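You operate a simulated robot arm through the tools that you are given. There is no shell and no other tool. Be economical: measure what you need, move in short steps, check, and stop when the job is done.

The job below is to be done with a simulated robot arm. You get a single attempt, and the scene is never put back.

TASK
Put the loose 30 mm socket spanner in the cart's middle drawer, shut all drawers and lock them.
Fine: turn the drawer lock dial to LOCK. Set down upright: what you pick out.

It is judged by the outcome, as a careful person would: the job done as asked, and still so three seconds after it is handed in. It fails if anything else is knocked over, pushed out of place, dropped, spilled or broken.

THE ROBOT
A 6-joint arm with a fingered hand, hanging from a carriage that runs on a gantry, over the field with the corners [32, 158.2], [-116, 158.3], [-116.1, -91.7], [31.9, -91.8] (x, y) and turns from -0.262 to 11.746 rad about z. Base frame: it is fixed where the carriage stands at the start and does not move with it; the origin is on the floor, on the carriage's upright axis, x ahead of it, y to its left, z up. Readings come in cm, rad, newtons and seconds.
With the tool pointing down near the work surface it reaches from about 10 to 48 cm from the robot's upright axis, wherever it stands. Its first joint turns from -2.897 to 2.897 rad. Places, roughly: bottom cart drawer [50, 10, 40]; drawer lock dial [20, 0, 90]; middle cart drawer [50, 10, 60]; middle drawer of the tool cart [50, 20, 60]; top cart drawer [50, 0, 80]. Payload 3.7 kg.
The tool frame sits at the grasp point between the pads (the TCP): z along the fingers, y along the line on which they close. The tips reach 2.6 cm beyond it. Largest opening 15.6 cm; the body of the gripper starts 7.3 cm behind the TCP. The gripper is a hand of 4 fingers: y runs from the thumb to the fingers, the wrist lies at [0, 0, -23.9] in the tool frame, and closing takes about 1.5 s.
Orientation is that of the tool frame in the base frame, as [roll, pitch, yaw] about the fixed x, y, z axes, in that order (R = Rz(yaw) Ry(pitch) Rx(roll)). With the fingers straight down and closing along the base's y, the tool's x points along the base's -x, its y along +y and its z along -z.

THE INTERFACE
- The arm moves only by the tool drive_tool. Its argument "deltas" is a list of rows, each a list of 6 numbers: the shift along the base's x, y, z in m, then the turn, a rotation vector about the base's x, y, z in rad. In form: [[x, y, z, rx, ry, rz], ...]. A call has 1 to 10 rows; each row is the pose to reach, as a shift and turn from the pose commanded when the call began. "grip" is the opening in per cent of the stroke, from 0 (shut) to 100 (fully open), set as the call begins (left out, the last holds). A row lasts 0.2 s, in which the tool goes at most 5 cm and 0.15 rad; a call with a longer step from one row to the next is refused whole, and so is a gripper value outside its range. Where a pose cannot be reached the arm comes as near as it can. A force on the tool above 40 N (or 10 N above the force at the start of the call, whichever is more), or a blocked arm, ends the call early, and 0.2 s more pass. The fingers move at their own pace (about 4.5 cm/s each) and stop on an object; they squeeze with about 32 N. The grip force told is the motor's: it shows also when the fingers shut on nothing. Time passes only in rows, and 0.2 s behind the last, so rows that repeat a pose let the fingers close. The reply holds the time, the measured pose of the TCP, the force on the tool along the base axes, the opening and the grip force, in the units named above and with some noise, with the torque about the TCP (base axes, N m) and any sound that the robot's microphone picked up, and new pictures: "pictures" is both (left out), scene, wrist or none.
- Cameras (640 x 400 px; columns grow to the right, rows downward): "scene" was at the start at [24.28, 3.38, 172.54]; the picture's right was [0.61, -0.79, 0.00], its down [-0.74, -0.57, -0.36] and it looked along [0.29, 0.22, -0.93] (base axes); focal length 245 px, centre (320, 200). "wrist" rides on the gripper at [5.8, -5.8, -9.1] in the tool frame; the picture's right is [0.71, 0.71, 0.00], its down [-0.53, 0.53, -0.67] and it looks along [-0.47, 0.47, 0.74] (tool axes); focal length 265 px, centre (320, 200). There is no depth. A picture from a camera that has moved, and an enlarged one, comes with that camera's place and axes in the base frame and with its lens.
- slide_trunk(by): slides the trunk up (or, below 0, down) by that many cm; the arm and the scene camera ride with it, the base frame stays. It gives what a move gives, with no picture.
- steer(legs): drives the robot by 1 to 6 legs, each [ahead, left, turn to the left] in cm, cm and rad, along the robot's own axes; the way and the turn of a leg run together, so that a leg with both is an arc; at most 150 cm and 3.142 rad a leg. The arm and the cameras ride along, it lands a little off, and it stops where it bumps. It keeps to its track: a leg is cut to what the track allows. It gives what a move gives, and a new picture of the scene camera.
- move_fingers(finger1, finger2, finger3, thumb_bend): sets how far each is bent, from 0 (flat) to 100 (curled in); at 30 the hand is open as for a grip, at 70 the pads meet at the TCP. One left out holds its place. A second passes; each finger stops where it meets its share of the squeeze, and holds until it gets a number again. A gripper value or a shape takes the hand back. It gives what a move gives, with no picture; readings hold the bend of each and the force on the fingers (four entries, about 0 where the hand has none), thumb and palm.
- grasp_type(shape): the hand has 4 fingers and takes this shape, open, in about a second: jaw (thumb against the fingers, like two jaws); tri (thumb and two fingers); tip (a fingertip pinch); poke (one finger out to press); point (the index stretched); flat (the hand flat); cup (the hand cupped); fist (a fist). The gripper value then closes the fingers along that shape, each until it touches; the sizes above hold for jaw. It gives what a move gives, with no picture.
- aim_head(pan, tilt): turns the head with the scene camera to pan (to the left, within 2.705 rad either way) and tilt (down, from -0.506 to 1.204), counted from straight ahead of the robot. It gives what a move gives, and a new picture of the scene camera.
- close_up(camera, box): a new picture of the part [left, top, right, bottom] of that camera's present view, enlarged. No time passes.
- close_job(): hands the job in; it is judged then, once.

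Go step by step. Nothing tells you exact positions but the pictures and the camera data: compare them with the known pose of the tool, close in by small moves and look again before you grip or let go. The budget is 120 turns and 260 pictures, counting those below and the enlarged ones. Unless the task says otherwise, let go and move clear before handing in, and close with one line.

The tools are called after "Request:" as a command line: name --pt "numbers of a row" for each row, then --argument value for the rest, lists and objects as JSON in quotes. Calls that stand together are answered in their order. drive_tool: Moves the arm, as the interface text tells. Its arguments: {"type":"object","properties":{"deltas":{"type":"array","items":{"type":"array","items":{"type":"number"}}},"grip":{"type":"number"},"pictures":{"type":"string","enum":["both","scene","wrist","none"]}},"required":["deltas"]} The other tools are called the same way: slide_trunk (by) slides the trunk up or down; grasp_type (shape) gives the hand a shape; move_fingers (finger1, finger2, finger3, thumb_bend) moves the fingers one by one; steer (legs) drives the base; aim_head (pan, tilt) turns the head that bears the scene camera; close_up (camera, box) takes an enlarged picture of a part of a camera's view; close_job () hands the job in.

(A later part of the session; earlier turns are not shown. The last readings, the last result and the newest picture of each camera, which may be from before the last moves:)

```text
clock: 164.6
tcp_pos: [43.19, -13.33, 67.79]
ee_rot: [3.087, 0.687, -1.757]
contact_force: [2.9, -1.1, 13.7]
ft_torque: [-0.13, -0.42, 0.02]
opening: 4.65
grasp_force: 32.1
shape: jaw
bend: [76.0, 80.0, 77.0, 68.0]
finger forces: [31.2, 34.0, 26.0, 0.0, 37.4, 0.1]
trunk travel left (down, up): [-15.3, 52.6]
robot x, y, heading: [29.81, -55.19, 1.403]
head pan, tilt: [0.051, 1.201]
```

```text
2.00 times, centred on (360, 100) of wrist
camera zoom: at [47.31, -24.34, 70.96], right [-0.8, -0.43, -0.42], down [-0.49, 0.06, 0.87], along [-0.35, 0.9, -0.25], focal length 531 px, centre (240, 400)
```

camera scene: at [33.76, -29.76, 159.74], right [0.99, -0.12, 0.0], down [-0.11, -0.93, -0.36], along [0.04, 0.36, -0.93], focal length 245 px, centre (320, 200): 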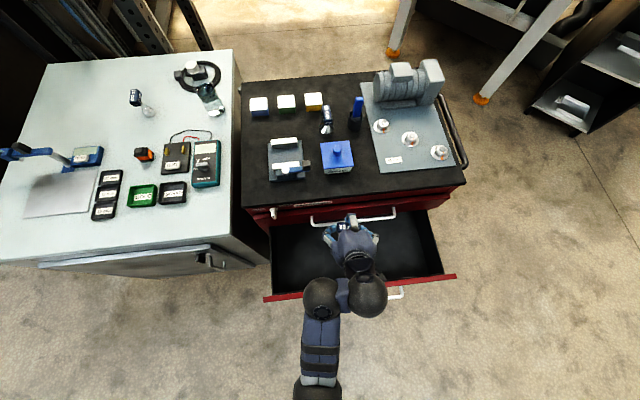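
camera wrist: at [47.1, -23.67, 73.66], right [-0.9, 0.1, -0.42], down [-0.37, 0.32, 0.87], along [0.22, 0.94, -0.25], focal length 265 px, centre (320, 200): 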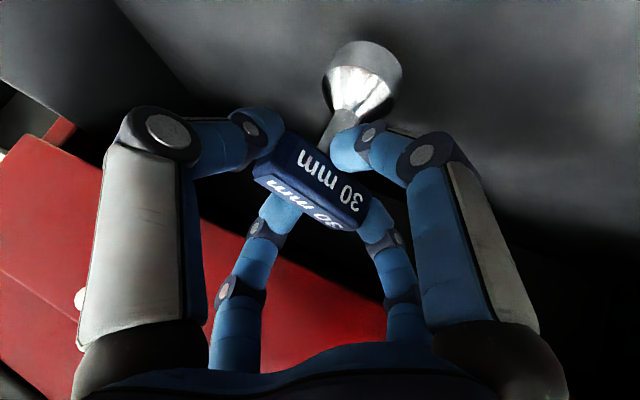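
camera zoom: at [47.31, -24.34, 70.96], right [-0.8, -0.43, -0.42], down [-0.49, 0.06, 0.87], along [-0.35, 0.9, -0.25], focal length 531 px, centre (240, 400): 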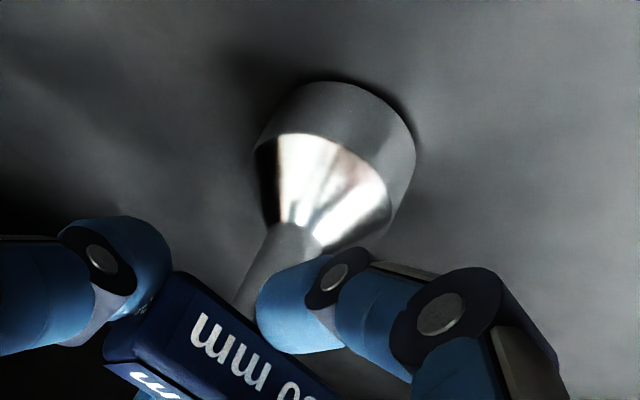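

Request:
slide_trunk --by 0.2

Request:
drive_tool --pt "0 0 0 0 0 0" --pt "0 0 0 0 0 0" --pt "0 0 0 0 0 0" --grip 38

Request:
close_up --camera "scene" --box '[290, 180, 410, 260]'

```text
clock: 165.1
tcp_pos: [43.2, -13.48, 67.85]
ee_rot: [3.085, 0.687, -1.759]
contact_force: [0.9, 0.1, 0.4]
ft_torque: [-0.12, -0.16, -0.01]
opening: 4.65
grasp_force: 32.4
shape: jaw
bend: [76.0, 80.0, 77.0, 68.0]
finger forces: [30.5, 32.6, 24.7, 0.0, 35.3, 0.1]
trunk travel left (down, up): [-15.5, 52.4]
robot x, y, heading: [30.28, -54.7, 1.402]
head pan, tilt: [0.051, 1.201]
```

```text
clock: 165.9
tcp_pos: [42.96, -13.31, 68.12]
ee_rot: [3.086, 0.691, -1.756]
contact_force: [-0.5, -0.2, -0.2]
ft_torque: [0.0, 0.0, -0.01]
opening: 5.91
grasp_force: 0.1
shape: jaw
bend: [43.0, 42.0, 43.0, 70.0]
finger forces: [0.1, 0.6, 0.0, 0.1, 0.0, 0.1]
trunk travel left (down, up): [-15.5, 52.4]
robot x, y, heading: [29.9, -54.86, 1.404]
head pan, tilt: [0.051, 1.201]
camera scene: at [33.76, -29.75, 130.44], right [0.99, -0.12, 0.0], down [-0.11, -0.93, -0.36], along [0.04, 0.36, -0.93], focal length 245 px, centre (320, 200)
camera wrist: at [47.19, -24.36, 71.22], right [-0.8, -0.43, -0.42], down [-0.49, 0.05, 0.87], along [-0.35, 0.9, -0.25], focal length 265 px, centre (320, 200)
```

scene: 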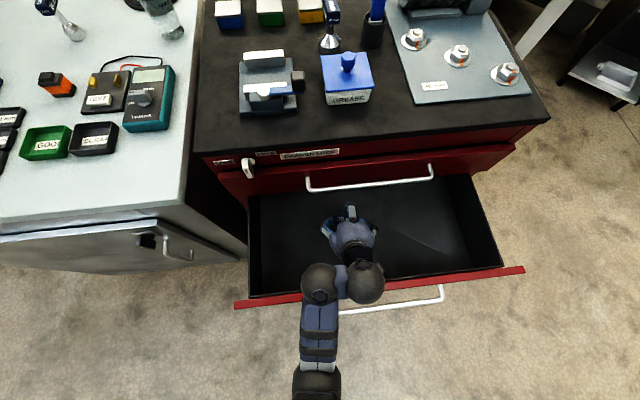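
wrist: 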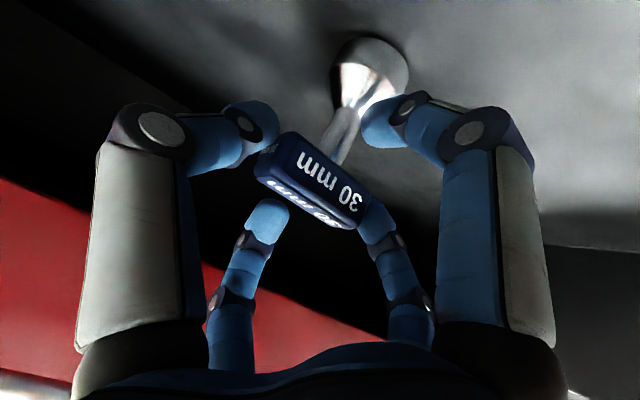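

```text
5.00 times, centred on (350, 220) of scene
camera zoom: at [33.76, -29.75, 130.44], right [0.99, -0.12, 0.0], down [-0.11, -0.93, -0.36], along [0.04, 0.36, -0.93], focal length 1224 px, centre (170, 100)
```

zoom: 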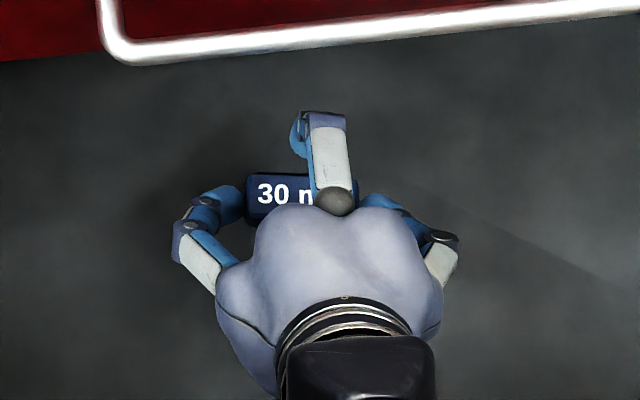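

The spanner stands upright on the drawer floor. Open wider and rise straight up.

Request:
drive_tool --pt "0 0 0 0 0 0" --pt "0 0 0 0 0 0" --pt "0 0 0 0 0 0" --pt "0 0 0 0 0 0" --grip 58 --pictures "wrist"

Request:
slide_trunk --by 2.5

Request:
close_up --camera "wrist" --box '[0, 0, 640, 400]'

```text
clock: 166.9
tcp_pos: [42.97, -13.28, 68.19]
ee_rot: [3.088, 0.688, -1.755]
contact_force: [0.4, 0.2, -0.8]
ft_torque: [0.0, -0.03, 0.02]
opening: 9.0
grasp_force: 0.0
shape: jaw
bend: [33.0, 33.0, 33.0, 70.0]
finger forces: [0.1, 0.0, 0.1, 0.0, 0.0, 0.0]
trunk travel left (down, up): [-15.5, 52.4]
robot x, y, heading: [30.13, -55.17, 1.402]
head pan, tilt: [0.051, 1.201]
camera wrist: at [47.22, -24.36, 71.22], right [-0.8, -0.43, -0.42], down [-0.49, 0.05, 0.87], along [-0.35, 0.9, -0.25], focal length 265 px, centre (320, 200)
```

wrist: 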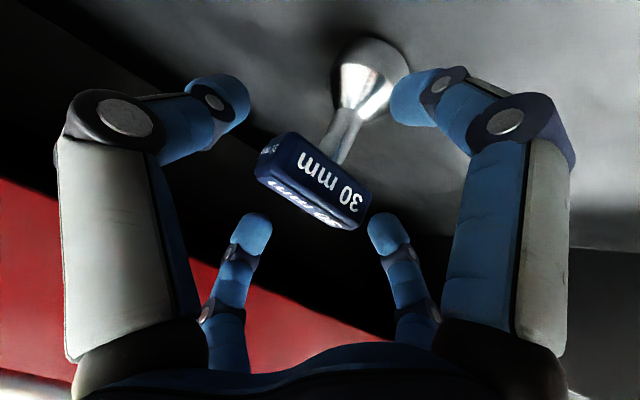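

```text
clock: 167.6
tcp_pos: [43.04, -13.33, 70.56]
ee_rot: [3.088, 0.69, -1.755]
contact_force: [0.5, 0.0, -0.6]
ft_torque: [-0.02, 0.0, -0.02]
opening: 8.99
grasp_force: 0.0
shape: jaw
bend: [33.0, 33.0, 33.0, 70.0]
finger forces: [0.0, 0.0, 0.0, 0.0, 0.0, 0.0]
trunk travel left (down, up): [-18.0, 49.9]
robot x, y, heading: [29.69, -55.14, 1.398]
head pan, tilt: [0.051, 1.201]
```

```text
1.00 times, centred on (320, 200) of wrist
camera zoom: at [47.21, -24.37, 73.72], right [-0.8, -0.43, -0.42], down [-0.49, 0.05, 0.87], along [-0.35, 0.9, -0.25], focal length 265 px, centre (320, 200)
```

zoom: 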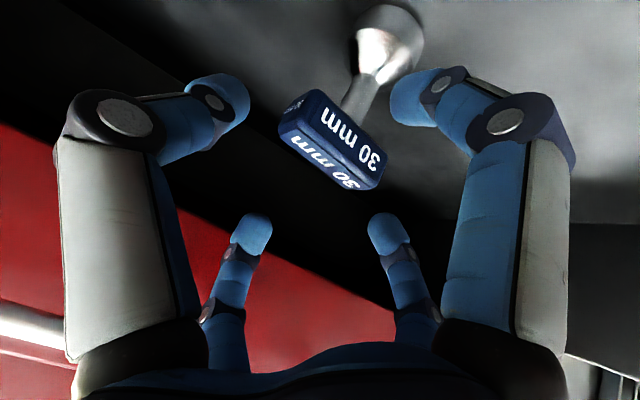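

Released cleanly. Rise to z≈75, shift -y to clear the bar, then up.

Request:
slide_trunk --by 4.5

Request:
drive_tool --pt "0 -0.015 0 0 0 0" --pt "0 -0.03 0 0 0 0" --pt "0 -0.045 0 0 0 0" --pt "0 -0.045 0 0 0 0" --grip 40 --pictures "none"

Request:
slide_trunk --by 30

Request:
aim_head --pan -0.1 --tilt 1.0

Request:
close_up --camera "wrist" --box '[0, 0, 640, 400]'

```text
clock: 168.5
tcp_pos: [42.96, -13.54, 74.97]
ee_rot: [3.088, 0.688, -1.757]
contact_force: [0.8, -5.1, -0.7]
ft_torque: [0.27, -0.01, -0.03]
opening: 8.85
grasp_force: 0.0
shape: jaw
bend: [33.0, 33.0, 35.0, 70.0]
finger forces: [0.0, 0.0, 4.7, 0.0, 0.1, 0.1]
trunk travel left (down, up): [-22.5, 45.4]
robot x, y, heading: [29.93, -54.62, 1.401]
head pan, tilt: [0.051, 1.201]
```

```text
clock: 169.5
tcp_pos: [43.07, -17.77, 75.18]
ee_rot: [3.088, 0.689, -1.755]
contact_force: [-0.5, 0.6, -0.3]
ft_torque: [0.01, -0.01, 0.02]
opening: 6.27
grasp_force: 0.0
shape: jaw
bend: [42.0, 42.0, 42.0, 70.0]
finger forces: [0.0, 0.1, 0.0, 0.1, 0.1, 0.0]
trunk travel left (down, up): [-22.5, 45.4]
robot x, y, heading: [29.7, -55.14, 1.404]
head pan, tilt: [0.051, 1.201]
```

```text
clock: 172.5
tcp_pos: [43.2, -17.91, 105.05]
ee_rot: [3.088, 0.69, -1.756]
contact_force: [0.0, 0.6, 0.2]
ft_torque: [-0.01, -0.01, 0.01]
opening: 6.28
grasp_force: 0.0
shape: jaw
bend: [42.0, 42.0, 42.0, 70.0]
finger forces: [0.0, 0.0, 0.0, 0.0, 0.1, 0.1]
trunk travel left (down, up): [-52.5, 15.4]
robot x, y, heading: [29.94, -55.03, 1.403]
head pan, tilt: [0.051, 1.201]
```

```text
clock: 173.2
tcp_pos: [43.14, -17.82, 105.09]
ee_rot: [3.088, 0.688, -1.757]
contact_force: [0.9, 0.2, 0.0]
ft_torque: [-0.03, -0.03, 0.0]
opening: 6.24
grasp_force: 0.0
shape: jaw
bend: [42.0, 42.0, 42.0, 70.0]
finger forces: [0.1, 0.0, 0.0, 0.0, 0.0, 0.0]
trunk travel left (down, up): [-52.5, 15.4]
robot x, y, heading: [29.52, -55.0, 1.405]
head pan, tilt: [-0.099, 1.0]
camera scene: at [34.95, -28.59, 168.7], right [0.96, -0.26, 0.0], down [-0.22, -0.81, -0.54], along [0.14, 0.52, -0.84], focal length 245 px, centre (320, 200)
```

scene: 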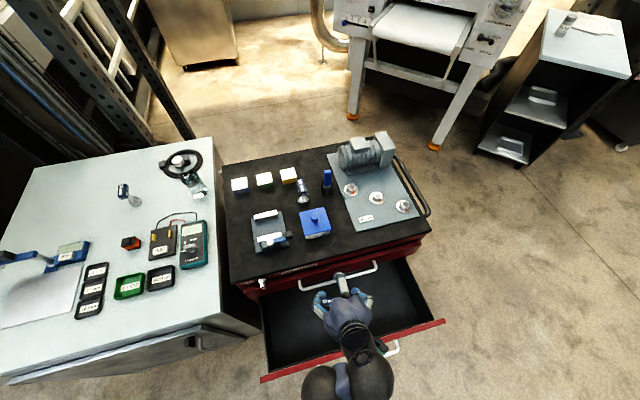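

```text
1.00 times, centred on (320, 200) of wrist
camera zoom: at [47.27, -28.84, 108.21], right [-0.8, -0.43, -0.42], down [-0.49, 0.05, 0.87], along [-0.35, 0.9, -0.25], focal length 265 px, centre (320, 200)
```

zoom: 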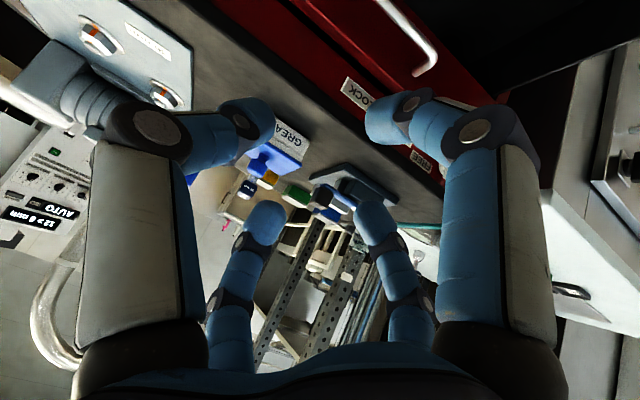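

The spanner is set. Now back away and re-form the horizontal closed hand to push the middle drawer shut gently.

Request:
steer --legs '[[-34, 0, 0], [0, 0, 0.165]]'

Request:
close_up --camera "scene" --box '[220, 60, 480, 230]'

Request:
drive_tool --pt "0 0.01 0 0.12 0 0" --pt "0 0.02 0 0.24 0 0" --pt "0 0.03 0 0.36 0 0" --pt "0 0.04 0 0.48 0 0" --pt "0 0.05 0 0.6 0 0" --pt "0 0.06 0 0.72 0 0" --pt "0 0.07 0 0.84 0 0" --pt "0 0.07 0 0.84 0 0" --grip 0

```text
clock: 176.2
tcp_pos: [31.07, -49.95, 105.13]
ee_rot: [3.086, 0.689, -1.588]
contact_force: [0.5, 0.6, 0.2]
ft_torque: [-0.02, 0.0, -0.02]
opening: 6.26
grasp_force: 0.0
shape: jaw
bend: [42.0, 42.0, 42.0, 70.0]
finger forces: [0.1, 0.0, 0.1, 0.0, 0.0, 0.0]
trunk travel left (down, up): [-52.5, 15.4]
robot x, y, heading: [24.2, -88.63, 1.574]
head pan, tilt: [-0.099, 1.0]
camera scene: at [24.81, -61.86, 168.7], right [1.0, -0.1, 0.0], down [-0.08, -0.84, -0.54], along [0.05, 0.54, -0.84], focal length 245 px, centre (320, 200)
```

scene: 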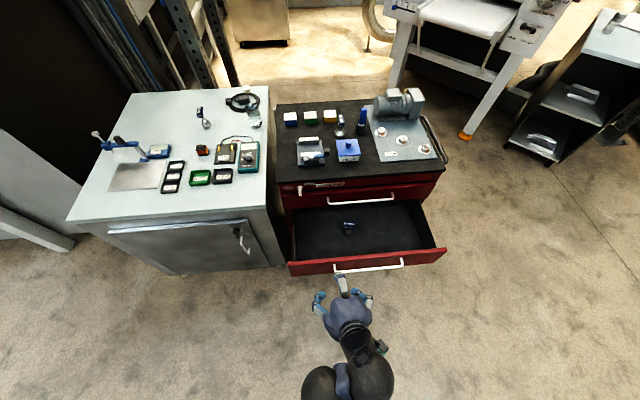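

```text
2.35 times, centred on (350, 145) of scene
camera zoom: at [24.81, -61.86, 168.7], right [1.0, -0.1, 0.0], down [-0.08, -0.84, -0.54], along [0.05, 0.54, -0.84], focal length 576 px, centre (249, 329)
```

zoom: 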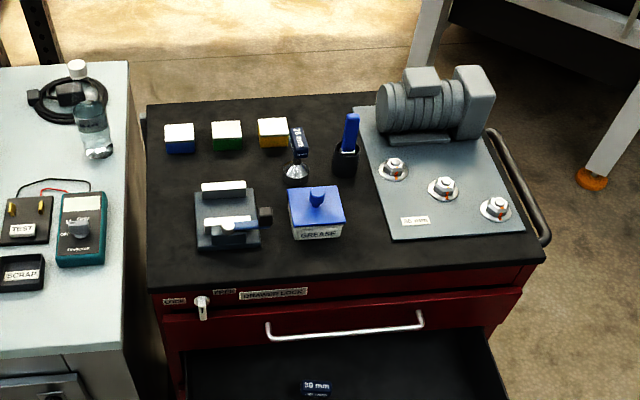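

```text
clock: 177.9
tcp_pos: [29.22, -41.13, 131.29]
ee_rot: [3.048, 1.402, -1.628]
contact_force: [-0.4, -0.3, -0.7]
ft_torque: [0.02, 0.02, 0.01]
opening: 0.03
grasp_force: 31.7
shape: jaw
bend: [70.0, 70.0, 70.0, 70.0]
finger forces: [0.1, 0.0, 0.0, 0.0, 0.1, 0.0]
out of reach, approached as far as the arm can: row 1, 2, 3, 4, 5, 6, 7, 8
trunk travel left (down, up): [-52.5, 15.4]
robot x, y, heading: [24.86, -88.65, 1.572]
head pan, tilt: [-0.099, 1.0]
camera scene: at [24.81, -61.86, 168.7], right [1.0, -0.1, 0.0], down [-0.08, -0.84, -0.54], along [0.05, 0.54, -0.84], focal length 245 px, centre (320, 200)
camera wrist: at [35.1, -50.94, 127.0], right [-0.71, -0.14, -0.69], down [-0.5, -0.59, 0.64], along [-0.49, 0.8, 0.35], focal length 265 px, centre (320, 200)
```

scene: 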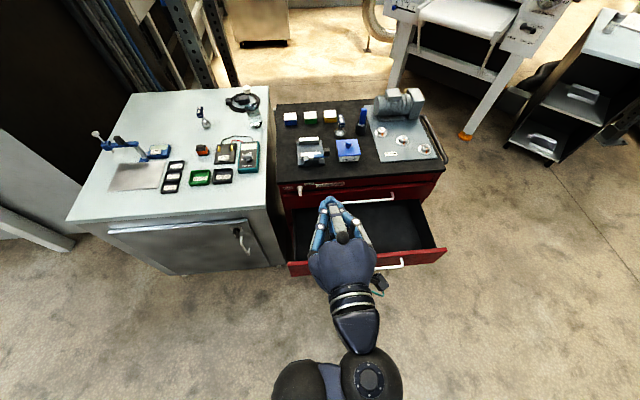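
wrist: 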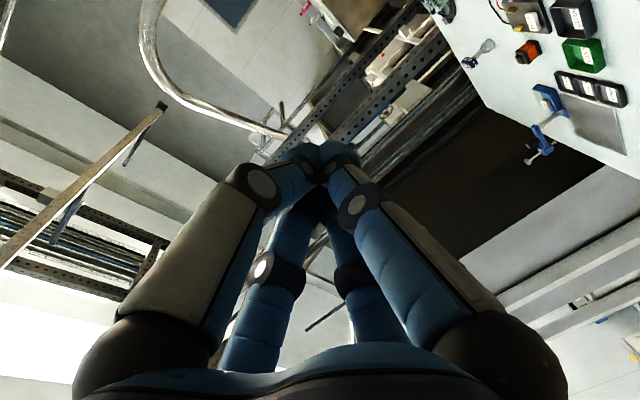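

Hand is near horizontal. Now bring it to the posture that worked earlier (sideways +x, lower).

Request:
drive_tool --pt "0.02 0 -0.02 0 0 0" --pt "0.04 0 -0.04 0 0 0" --pt "0.06 0 -0.06 0 0 0" --pt "0.08 0 -0.08 0 0 0" --pt "0.1 0 -0.1 0 0 0" --pt "0.12 0 -0.12 0 0 0" --pt "0.13 0 -0.14 0 0 0" --pt "0.14 0 -0.16 0 0 0" --pt "0.15 0 -0.18 0 0 0" --pt "0.16 0 -0.2 0 0 0" --pictures "scene"

```text
clock: 180.2
tcp_pos: [33.64, -42.89, 130.21]
ee_rot: [2.904, 1.365, -1.787]
contact_force: [-0.1, -0.7, 0.2]
ft_torque: [0.05, -0.03, -0.04]
opening: 0.0
grasp_force: 32.3
shape: jaw
bend: [70.0, 70.0, 70.0, 70.0]
finger forces: [0.1, 0.0, 0.0, 0.0, 0.0, 0.0]
out of reach, approached as far as the arm can: row 1, 2, 3, 4, 5, 6, 7, 8, 9, 10
trunk travel left (down, up): [-52.5, 15.4]
robot x, y, heading: [23.99, -88.43, 1.575]
head pan, tilt: [-0.099, 1.0]
camera scene: at [24.81, -61.86, 168.7], right [1.0, -0.1, 0.0], down [-0.08, -0.84, -0.54], along [0.05, 0.54, -0.84], focal length 245 px, centre (320, 200)
```

scene: 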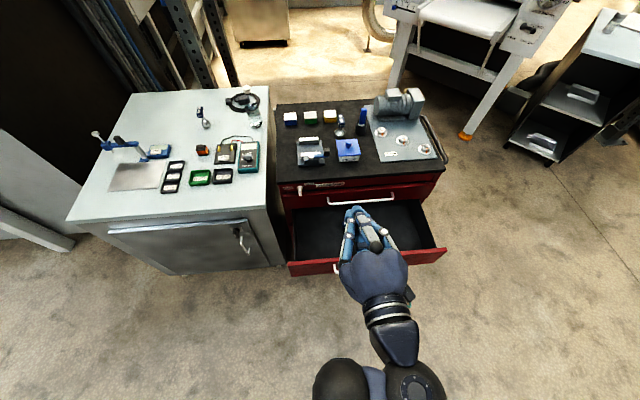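

Roll the hand -45° about y (back to the orientation used for the handle), then lower.

Request:
drive_tool --pt "0.01 0 0 0 -0.14 0" --pt "0.02 0 0 0 -0.28 0" --pt "0.03 0 0 0 -0.42 0" --pt "0.04 0 -0.01 0 -0.56 0" --pt "0.05 0 -0.02 0 -0.7 0" --pt "0.06 0 -0.03 0 -0.78 0" --pt "0.07 0 -0.05 0 -0.78 0" --pt "0.08 0 -0.08 0 -0.78 0" --pt "0.09 0 -0.11 0 -0.78 0" --pt "0.1 0 -0.14 0 -0.78 0" --pictures "scene"

```text
clock: 182.3
tcp_pos: [34.83, -43.06, 131.35]
ee_rot: [-1.849, 0.817, -0.396]
contact_force: [0.1, -0.4, -0.3]
ft_torque: [-0.02, 0.05, 0.01]
opening: 0.0
grasp_force: 32.2
shape: jaw
bend: [70.0, 70.0, 70.0, 70.0]
finger forces: [0.1, 0.0, 0.0, 0.0, 0.1, 0.1]
out of reach, approached as far as the arm can: row 1, 2, 3, 4, 5, 6, 7, 8, 9, 10
trunk travel left (down, up): [-52.5, 15.4]
robot x, y, heading: [24.35, -89.0, 1.574]
head pan, tilt: [-0.099, 1.0]
camera scene: at [24.81, -61.86, 168.7], right [1.0, -0.1, 0.0], down [-0.08, -0.84, -0.54], along [0.05, 0.54, -0.84], focal length 245 px, centre (320, 200)
```

scene: 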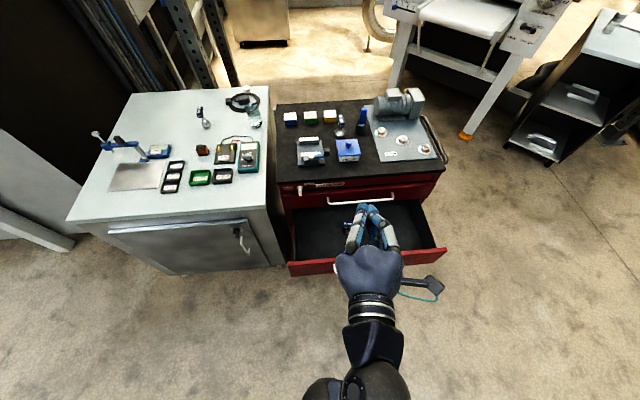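

Request:
drive_tool --pt "0.02 0 0 0 0 0.04" --pt "0.04 0.0 0 0 0 0.1" --pt "0.06 0.0 -0.02 0 0 0.16" --pt "0.08 0.0 -0.04 0 0 0.22" --pt "0.1 0.0 -0.06 0 0 0.28" --pt "0.11 0.0 -0.09 0 0 0.34" --pt "0.11 0.0 -0.12 0 0 0.38" --pt "0.11 0 -0.15 0 0 0.38" --pt "0.11 0 -0.18 0 0 0.38" --pt "0.11 0 -0.2 0 0 0.38" --pictures "scene"

```text
clock: 184.6
tcp_pos: [27.41, -41.78, 131.81]
ee_rot: [-1.995, 0.807, -0.254]
contact_force: [0.0, 0.3, -0.6]
ft_torque: [0.0, 0.0, 0.03]
opening: 0.0
grasp_force: 31.9
shape: jaw
bend: [70.0, 70.0, 70.0, 70.0]
finger forces: [0.0, 0.1, 0.0, 0.1, 0.1, 0.0]
out of reach, approached as far as the arm can: row 1, 2, 3, 4, 5, 6, 7, 8, 9, 10
trunk travel left (down, up): [-52.5, 15.4]
robot x, y, heading: [24.36, -88.53, 1.574]
head pan, tilt: [-0.099, 1.0]
camera scene: at [24.82, -61.86, 168.7], right [1.0, -0.1, 0.0], down [-0.08, -0.84, -0.54], along [0.05, 0.54, -0.84], focal length 245 px, centre (320, 200)
```

scene: 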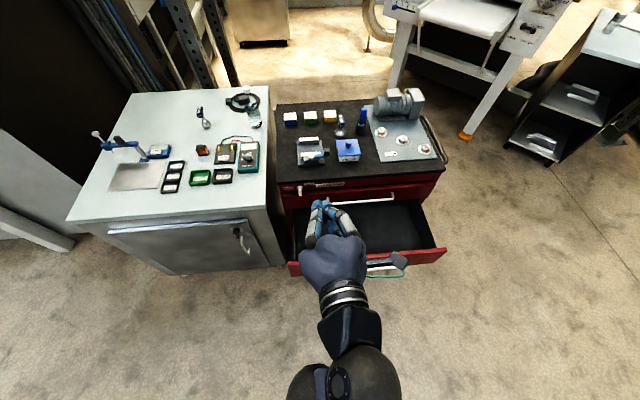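

The arm is on an awkward branch. I'll go back to the tilted posture that worked well for height, and push the drawer with that.

Request:
drive_tool --pt "0.01 0 0 0 0.14 0" --pt "0.02 0 0 0 0.28 0" --pt "0.03 0 0 0 0.42 0" --pt "0.03 0 0 0 0.56 0" --pt "0.03 0 0 0 0.7 0" --pt "0.03 0 0 0 0.8 0" --pictures "none"

Request:
drive_tool --pt "0 -0.01 -0.03 -0.1 0 0" --pt "0 -0.02 -0.06 -0.2 0 0" --pt "0 -0.03 -0.09 -0.3 0 0" --pt "0 -0.04 -0.12 -0.4 0 0" --pt "0 -0.05 -0.15 -0.5 0 0" --pt "0 -0.06 -0.18 -0.6 0 0" --pt "0 -0.06 -0.2 -0.65 0 0" --pictures "scene"

```text
clock: 185.9
tcp_pos: [30.21, -43.12, 132.61]
ee_rot: [2.649, 1.383, -1.823]
contact_force: [0.7, 0.2, -0.2]
ft_torque: [0.02, -0.01, -0.03]
opening: 0.01
grasp_force: 32.0
shape: jaw
bend: [70.0, 70.0, 70.0, 70.0]
finger forces: [0.1, 0.1, 0.1, 0.0, 0.0, 0.0]
out of reach, approached as far as the arm can: row 1, 2, 3, 4, 5, 6
trunk travel left (down, up): [-52.5, 15.4]
robot x, y, heading: [24.36, -88.75, 1.572]
head pan, tilt: [-0.099, 1.0]
```

```text
clock: 187.6
tcp_pos: [30.08, -49.29, 112.22]
ee_rot: [2.854, 0.745, -1.639]
contact_force: [0.1, -0.8, 1.1]
ft_torque: [0.0, -0.01, 0.01]
opening: 0.0
grasp_force: 32.0
shape: jaw
bend: [70.0, 70.0, 70.0, 70.0]
finger forces: [0.1, 0.1, 0.0, 0.0, 0.0, 0.0]
out of reach, approached as far as the arm can: row 3, 4, 5, 6, 7
trunk travel left (down, up): [-52.5, 15.4]
robot x, y, heading: [23.89, -88.63, 1.573]
head pan, tilt: [-0.099, 1.0]
camera scene: at [24.81, -61.86, 168.7], right [1.0, -0.1, 0.0], down [-0.08, -0.84, -0.54], along [0.05, 0.54, -0.84], focal length 245 px, centre (320, 200)
```

scene: 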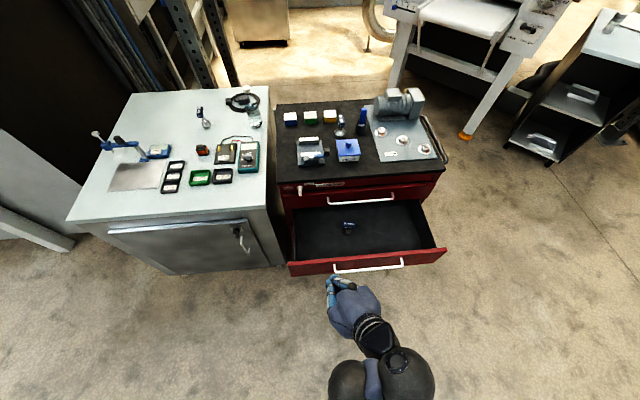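

Posture recovered. Shift right, lower to drawer-front height (z≈66).

Request:
steer --legs '[[0, -7.3, 0]]'

Request:
slide_trunk --by -40

Request:
slide_trunk --by -5.5

Request:
close_up --camera "scene" --box '[200, 150, 520, 400]'

Request:
close_up --camera "wrist" --box '[0, 0, 640, 400]'

```text
clock: 188.6
tcp_pos: [37.21, -49.27, 112.39]
ee_rot: [2.853, 0.746, -1.64]
contact_force: [-1.1, 0.9, -0.5]
ft_torque: [0.01, 0.02, 0.0]
opening: 0.01
grasp_force: 31.8
shape: jaw
bend: [70.0, 70.0, 70.0, 70.0]
finger forces: [0.0, 0.1, 0.0, 0.1, 0.0, 0.0]
trunk travel left (down, up): [-52.5, 15.4]
robot x, y, heading: [31.32, -88.65, 1.573]
head pan, tilt: [-0.099, 1.0]
camera scene: at [31.91, -61.84, 168.7], right [1.0, -0.1, 0.0], down [-0.08, -0.84, -0.54], along [0.05, 0.54, -0.84], focal length 245 px, centre (320, 200)
```

scene: 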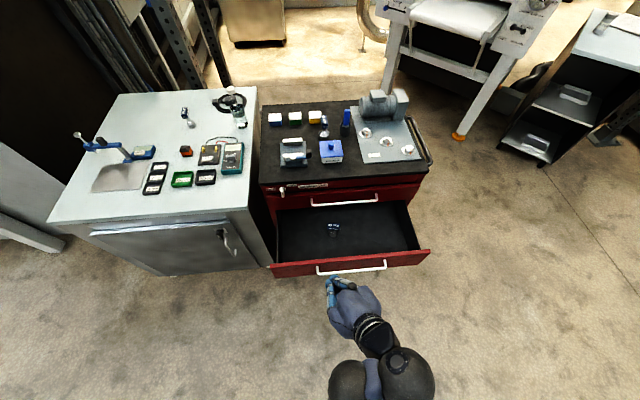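

```text
clock: 192.4
tcp_pos: [37.13, -49.21, 72.36]
ee_rot: [2.852, 0.747, -1.639]
contact_force: [-0.4, -0.3, 0.3]
ft_torque: [-0.02, 0.05, 0.01]
opening: 0.0
grasp_force: 31.7
shape: jaw
bend: [70.0, 70.0, 70.0, 70.0]
finger forces: [0.0, 0.0, 0.0, 0.0, 0.0, 0.1]
trunk travel left (down, up): [-12.5, 55.4]
robot x, y, heading: [31.65, -88.46, 1.574]
head pan, tilt: [-0.099, 1.0]
```

```text
clock: 193.4
tcp_pos: [37.15, -49.12, 66.89]
ee_rot: [2.851, 0.748, -1.639]
contact_force: [-0.2, 0.1, -0.2]
ft_torque: [0.01, -0.02, -0.02]
opening: 0.0
grasp_force: 32.0
shape: jaw
bend: [70.0, 70.0, 70.0, 70.0]
finger forces: [0.0, 0.0, 0.0, 0.0, 0.0, 0.1]
trunk travel left (down, up): [-7.0, 60.9]
robot x, y, heading: [31.65, -88.64, 1.576]
head pan, tilt: [-0.099, 1.0]
```

```text
1.60 times, centred on (360, 275) of scene
camera zoom: at [31.92, -61.84, 123.2], right [1.0, -0.1, 0.0], down [-0.08, -0.84, -0.54], along [0.05, 0.54, -0.84], focal length 392 px, centre (256, 80)
```

zoom: 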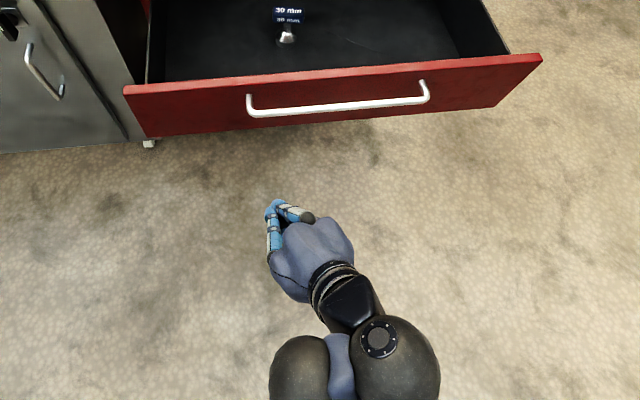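

```text
1.00 times, centred on (320, 200) of wrist
camera zoom: at [44.54, -58.83, 68.18], right [-0.72, -0.61, -0.33], down [-0.32, -0.13, 0.94], along [-0.61, 0.78, -0.1], focal length 265 px, centre (320, 200)
```

zoom: 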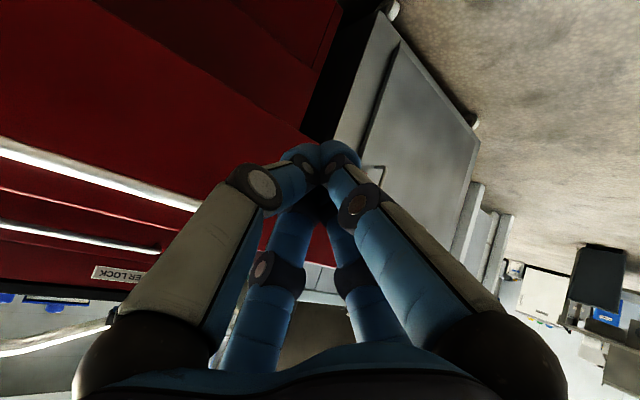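

The spanner stands upright in the drawer. I'll turn slightly so the push is nearer the middle, approach, then push gently.

Request:
steer --legs '[[0, 0, -0.12], [9.5, 1.1, 0]]'

Request:
close_up --camera "scene" --box '[200, 150, 520, 400]'

Request:
close_up --camera "wrist" --box '[0, 0, 640, 400]'

```text
clock: 195.1
tcp_pos: [41.9, -40.75, 66.8]
ee_rot: [2.853, 0.747, -1.76]
contact_force: [0.6, 0.2, -0.1]
ft_torque: [0.0, 0.01, 0.01]
opening: 0.0
grasp_force: 31.9
shape: jaw
bend: [70.0, 70.0, 70.0, 70.0]
finger forces: [0.0, 0.2, 0.0, 0.1, 0.1, 0.0]
trunk travel left (down, up): [-7.0, 60.9]
robot x, y, heading: [31.82, -78.89, 1.45]
head pan, tilt: [-0.099, 1.0]
camera scene: at [35.22, -52.62, 123.22], right [0.98, -0.22, 0.0], down [-0.18, -0.82, -0.54], along [0.12, 0.53, -0.84], focal length 245 px, centre (320, 200)
```

scene: 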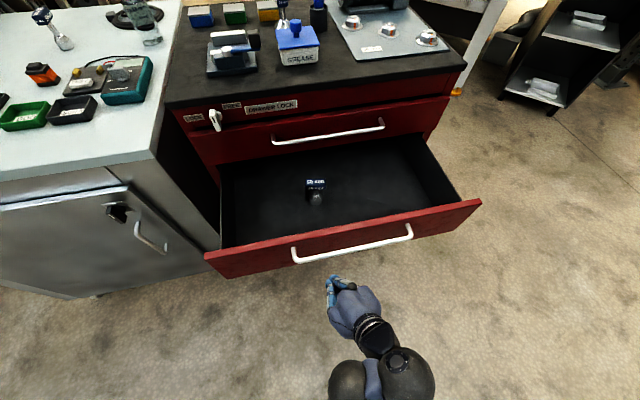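

```text
1.60 times, centred on (360, 275) of scene
camera zoom: at [35.22, -52.62, 123.22], right [0.98, -0.22, 0.0], down [-0.18, -0.82, -0.54], along [0.12, 0.53, -0.84], focal length 392 px, centre (256, 80)
```

zoom: 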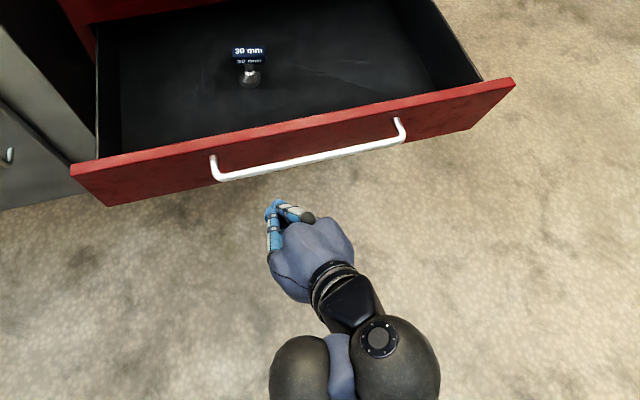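

```text
1.00 times, centred on (320, 200) of wrist
camera zoom: at [48.1, -51.12, 68.2], right [-0.79, -0.52, -0.33], down [-0.34, -0.09, 0.94], along [-0.51, 0.85, -0.1], focal length 265 px, centre (320, 200)
```

zoom: 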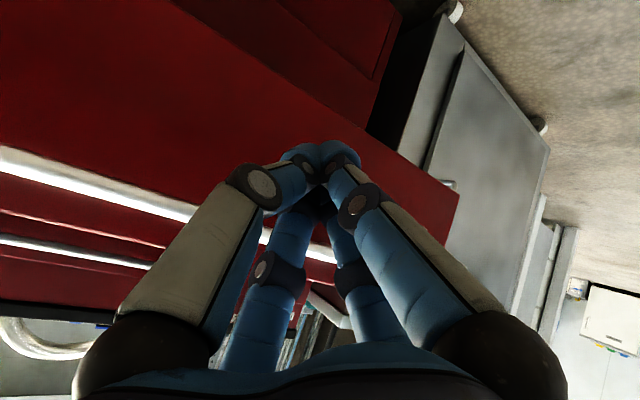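

Request:
steer --legs '[[4, 0.5, 0]]'

Request:
steer --legs '[[3, 0.4, 0]]'

Request:
steer --legs '[[3, 0.4, 0]]'

Request:
close_up --camera "scene" --box '[200, 150, 520, 400]'

```text
clock: 195.9
tcp_pos: [42.0, -36.54, 66.73]
ee_rot: [2.851, 0.749, -1.76]
contact_force: [0.5, 0.6, -0.2]
ft_torque: [-0.04, -0.04, -0.03]
opening: 0.04
grasp_force: 31.8
shape: jaw
bend: [70.0, 70.0, 70.0, 70.0]
finger forces: [0.0, 0.0, 0.0, 0.0, 0.1, 0.0]
trunk travel left (down, up): [-7.0, 60.9]
robot x, y, heading: [31.32, -75.24, 1.448]
head pan, tilt: [-0.099, 1.0]
camera scene: at [35.23, -48.59, 123.23], right [0.98, -0.22, 0.0], down [-0.18, -0.82, -0.54], along [0.12, 0.53, -0.84], focal length 245 px, centre (320, 200)
```

scene: 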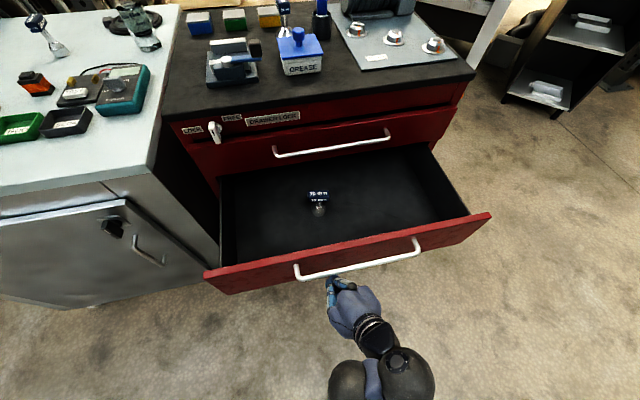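

```text
clock: 196.8
tcp_pos: [41.9, -33.73, 66.95]
ee_rot: [2.852, 0.748, -1.761]
contact_force: [-0.3, 0.5, 0.1]
ft_torque: [-0.05, -0.01, 0.01]
opening: 0.0
grasp_force: 31.8
shape: jaw
bend: [70.0, 70.0, 70.0, 70.0]
finger forces: [0.0, 0.1, 0.0, 0.0, 0.1, 0.1]
trunk travel left (down, up): [-7.0, 60.9]
robot x, y, heading: [31.51, -72.09, 1.454]
head pan, tilt: [-0.099, 1.0]
camera scene: at [35.17, -45.62, 123.23], right [0.98, -0.22, 0.0], down [-0.18, -0.82, -0.54], along [0.12, 0.53, -0.84], focal length 245 px, centre (320, 200)
```

scene: 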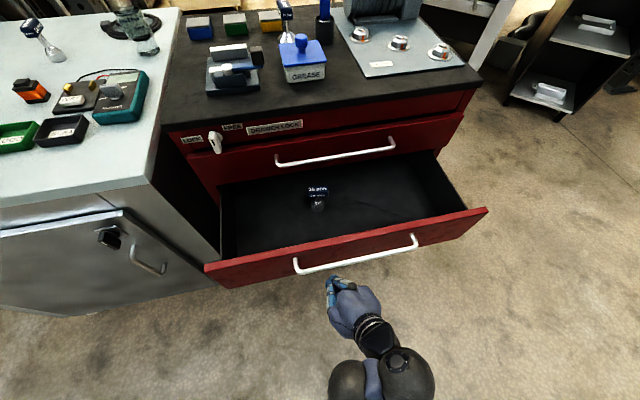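

```text
clock: 197.6
tcp_pos: [42.03, -30.73, 66.97]
ee_rot: [2.853, 0.75, -1.761]
contact_force: [-0.6, 0.7, -0.3]
ft_torque: [0.02, 0.01, -0.01]
opening: 0.0
grasp_force: 31.8
shape: jaw
bend: [70.0, 70.0, 70.0, 70.0]
finger forces: [0.0, 0.0, 0.1, 0.1, 0.0, 0.0]
trunk travel left (down, up): [-7.0, 60.9]
robot x, y, heading: [30.97, -69.6, 1.446]
head pan, tilt: [-0.099, 1.0]
camera scene: at [35.15, -42.61, 123.22], right [0.98, -0.22, 0.0], down [-0.18, -0.82, -0.54], along [0.12, 0.53, -0.84], focal length 245 px, centre (320, 200)
```

scene: 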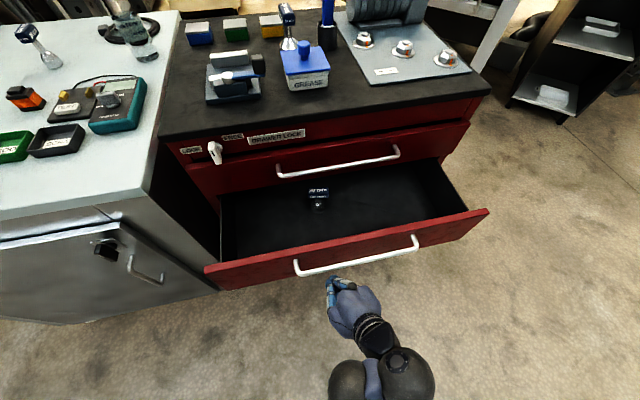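

```text
1.60 times, centred on (360, 275) of scene
camera zoom: at [35.15, -42.61, 123.22], right [0.98, -0.22, 0.0], down [-0.18, -0.82, -0.54], along [0.12, 0.53, -0.84], focal length 392 px, centre (256, 80)
```

zoom: 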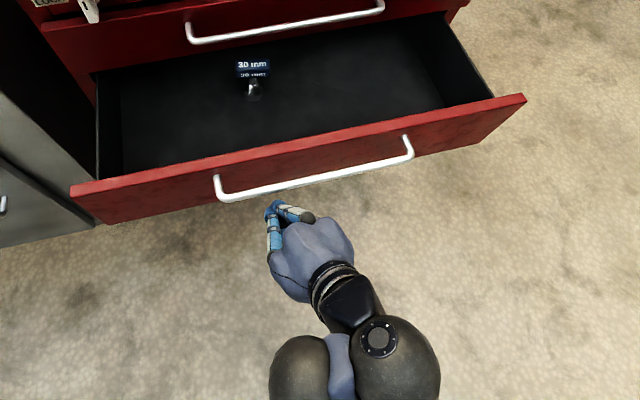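

The drawer follows smoothly and the spanner stays upright. Continue pushing in short legs.

Request:
steer --legs '[[3, 0.37, 0], [3, 0.37, 0], [3, 0.37, 0], [3, 0.37, 0], [3, 0.37, 0]]'

Request:
close_up --camera "scene" --box '[200, 150, 520, 400]'

Request:
close_up --camera "wrist" --box '[0, 0, 640, 400]'

```text
clock: 200.2
tcp_pos: [41.88, -15.49, 66.9]
ee_rot: [2.852, 0.749, -1.763]
contact_force: [0.1, -0.5, 0.6]
ft_torque: [0.0, 0.03, -0.02]
opening: 0.0
grasp_force: 31.5
shape: jaw
bend: [70.0, 70.0, 70.0, 70.0]
finger forces: [0.1, 0.0, 0.0, 0.0, 0.1, 0.0]
trunk travel left (down, up): [-7.0, 60.9]
robot x, y, heading: [31.31, -53.91, 1.448]
head pan, tilt: [-0.099, 1.0]
camera scene: at [35.12, -27.54, 123.23], right [0.98, -0.22, 0.0], down [-0.18, -0.82, -0.54], along [0.12, 0.53, -0.84], focal length 245 px, centre (320, 200)
```

scene: 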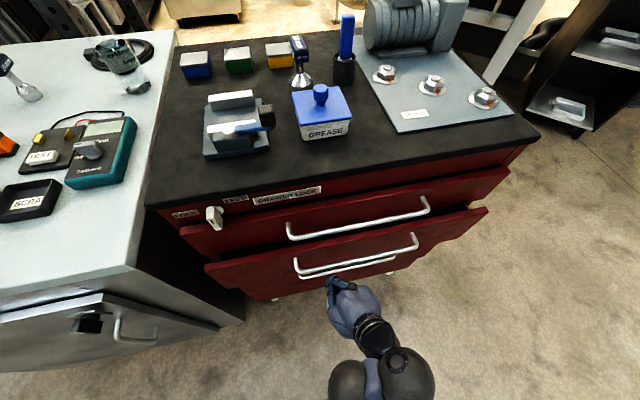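

```text
1.60 times, centred on (360, 275) of scene
camera zoom: at [35.12, -27.54, 123.23], right [0.98, -0.22, 0.0], down [-0.18, -0.82, -0.54], along [0.12, 0.53, -0.84], focal length 392 px, centre (256, 80)
```

zoom: 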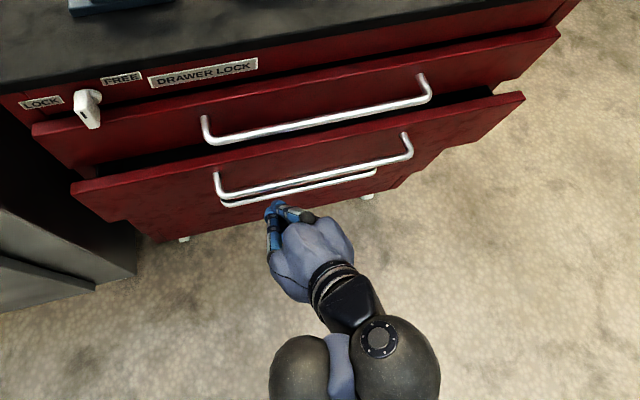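

```text
1.00 times, centred on (320, 200) of wrist
camera zoom: at [48.0, -26.04, 68.23], right [-0.79, -0.52, -0.33], down [-0.34, -0.09, 0.94], along [-0.51, 0.85, -0.1], focal length 265 px, centre (320, 200)
```

zoom: 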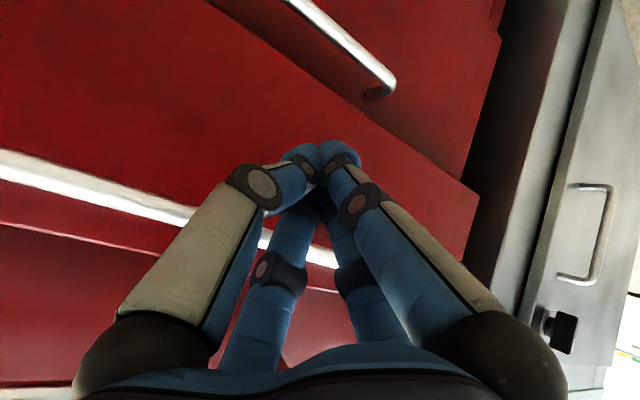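

Request:
steer --legs '[[2, 0.25, 0], [1.5, 0.2, 0]]'

Request:
steer --legs '[[1.5, 0.2, 0]]'

Request:
close_up --camera "scene" --box '[160, 150, 540, 400]'

```text
clock: 201.4
tcp_pos: [41.78, -12.26, 67.02]
ee_rot: [2.853, 0.749, -1.762]
contact_force: [-0.3, -0.5, 0.7]
ft_torque: [0.0, 0.0, -0.01]
opening: 0.01
grasp_force: 31.9
shape: jaw
bend: [70.0, 70.0, 70.0, 70.0]
finger forces: [0.0, 0.0, 0.0, 0.0, 0.0, 0.0]
trunk travel left (down, up): [-7.0, 60.9]
robot x, y, heading: [31.44, -50.81, 1.452]
head pan, tilt: [-0.099, 1.0]
camera scene: at [35.08, -24.1, 123.22], right [0.98, -0.22, 0.0], down [-0.18, -0.82, -0.54], along [0.12, 0.53, -0.84], focal length 245 px, centre (320, 200)
```

scene: 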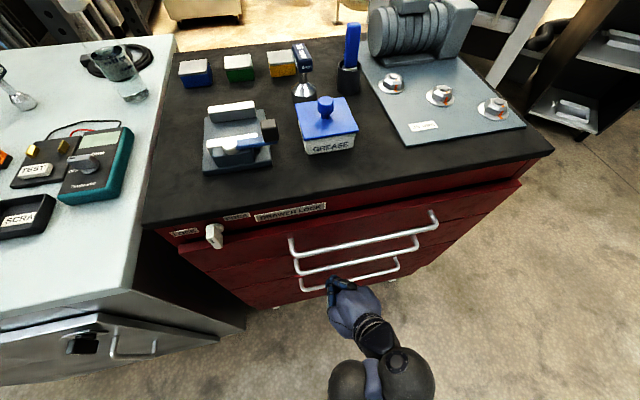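

```text
clock: 202.1
tcp_pos: [41.77, -10.73, 66.91]
ee_rot: [2.852, 0.749, -1.761]
contact_force: [0.0, 0.4, 0.1]
ft_torque: [-0.02, -0.01, -0.01]
opening: 0.01
grasp_force: 31.8
shape: jaw
bend: [70.0, 70.0, 70.0, 70.0]
finger forces: [0.1, 0.1, 0.0, 0.0, 0.0, 0.0]
trunk travel left (down, up): [-7.0, 60.9]
robot x, y, heading: [30.92, -49.23, 1.447]
head pan, tilt: [-0.099, 1.0]
camera scene: at [35.05, -22.59, 123.22], right [0.98, -0.22, 0.0], down [-0.18, -0.82, -0.54], along [0.12, 0.53, -0.84], focal length 245 px, centre (320, 200)
```

scene: 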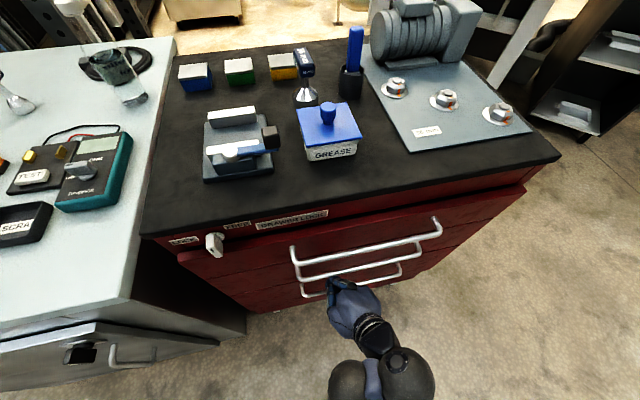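

```text
1.60 times, centred on (350, 275) of scene
camera zoom: at [35.05, -22.59, 123.22], right [0.98, -0.22, 0.0], down [-0.18, -0.82, -0.54], along [0.12, 0.53, -0.84], focal length 392 px, centre (272, 80)
```

zoom: 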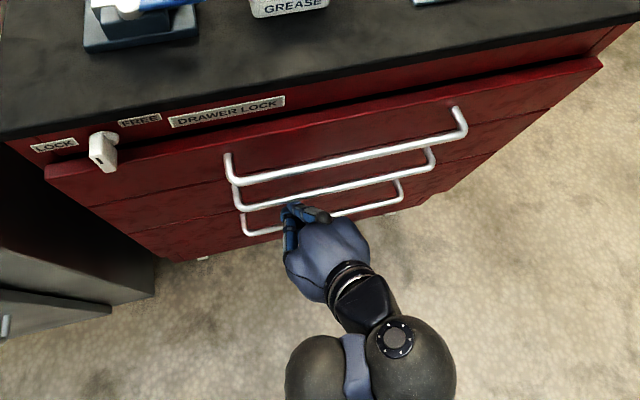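

Request:
steer --legs '[[1.2, 0.15, 0]]'

Request:
steer --legs '[[1.2, 0.15, 0]]'

```text
clock: 202.9
tcp_pos: [41.74, -9.8, 66.86]
ee_rot: [2.851, 0.747, -1.763]
contact_force: [0.0, -7.2, -6.0]
ft_torque: [0.1, -0.01, -0.05]
opening: 0.0
grasp_force: 31.0
shape: jaw
bend: [70.0, 70.0, 70.0, 70.0]
finger forces: [0.0, 0.1, 8.8, 0.0, 0.0, 0.0]
trunk travel left (down, up): [-7.0, 60.9]
robot x, y, heading: [31.32, -48.4, 1.449]
head pan, tilt: [-0.099, 1.0]
camera scene: at [35.03, -21.61, 123.15], right [0.98, -0.22, 0.0], down [-0.18, -0.82, -0.54], along [0.12, 0.53, -0.84], focal length 245 px, centre (320, 200)
```

scene: 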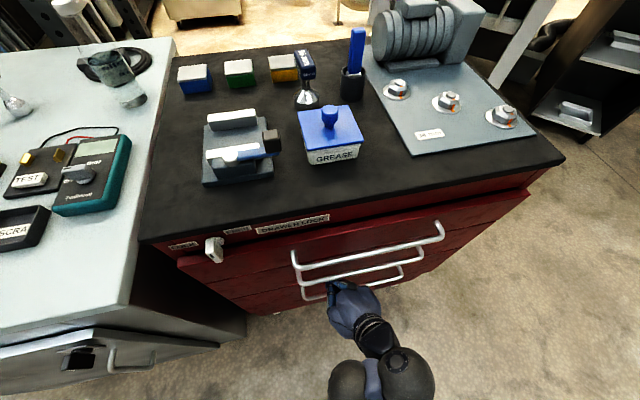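

```text
clock: 203.6
tcp_pos: [41.73, -9.51, 66.46]
ee_rot: [2.853, 0.735, -1.761]
contact_force: [1.1, -33.1, -13.9]
ft_torque: [0.97, 0.11, -0.18]
opening: 0.0
grasp_force: 31.8
shape: jaw
bend: [70.0, 70.0, 70.0, 70.0]
finger forces: [0.0, 0.0, 36.7, 0.0, 0.0, 0.0]
trunk travel left (down, up): [-7.0, 60.9]
robot x, y, heading: [31.29, -47.14, 1.452]
head pan, tilt: [-0.099, 1.0]
camera scene: at [35.05, -20.95, 123.01], right [0.98, -0.22, 0.0], down [-0.18, -0.82, -0.53], along [0.12, 0.52, -0.84], focal length 245 px, centre (320, 200)
```

scene: 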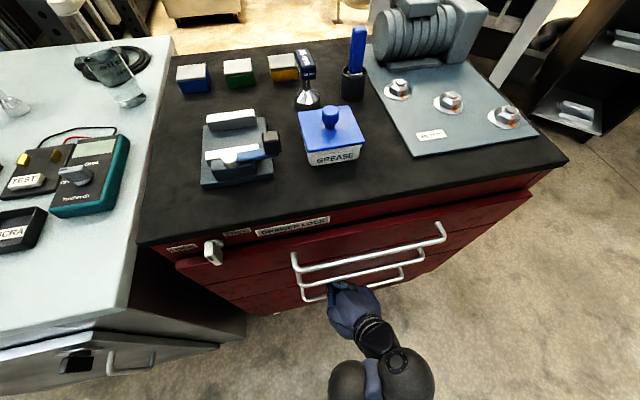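

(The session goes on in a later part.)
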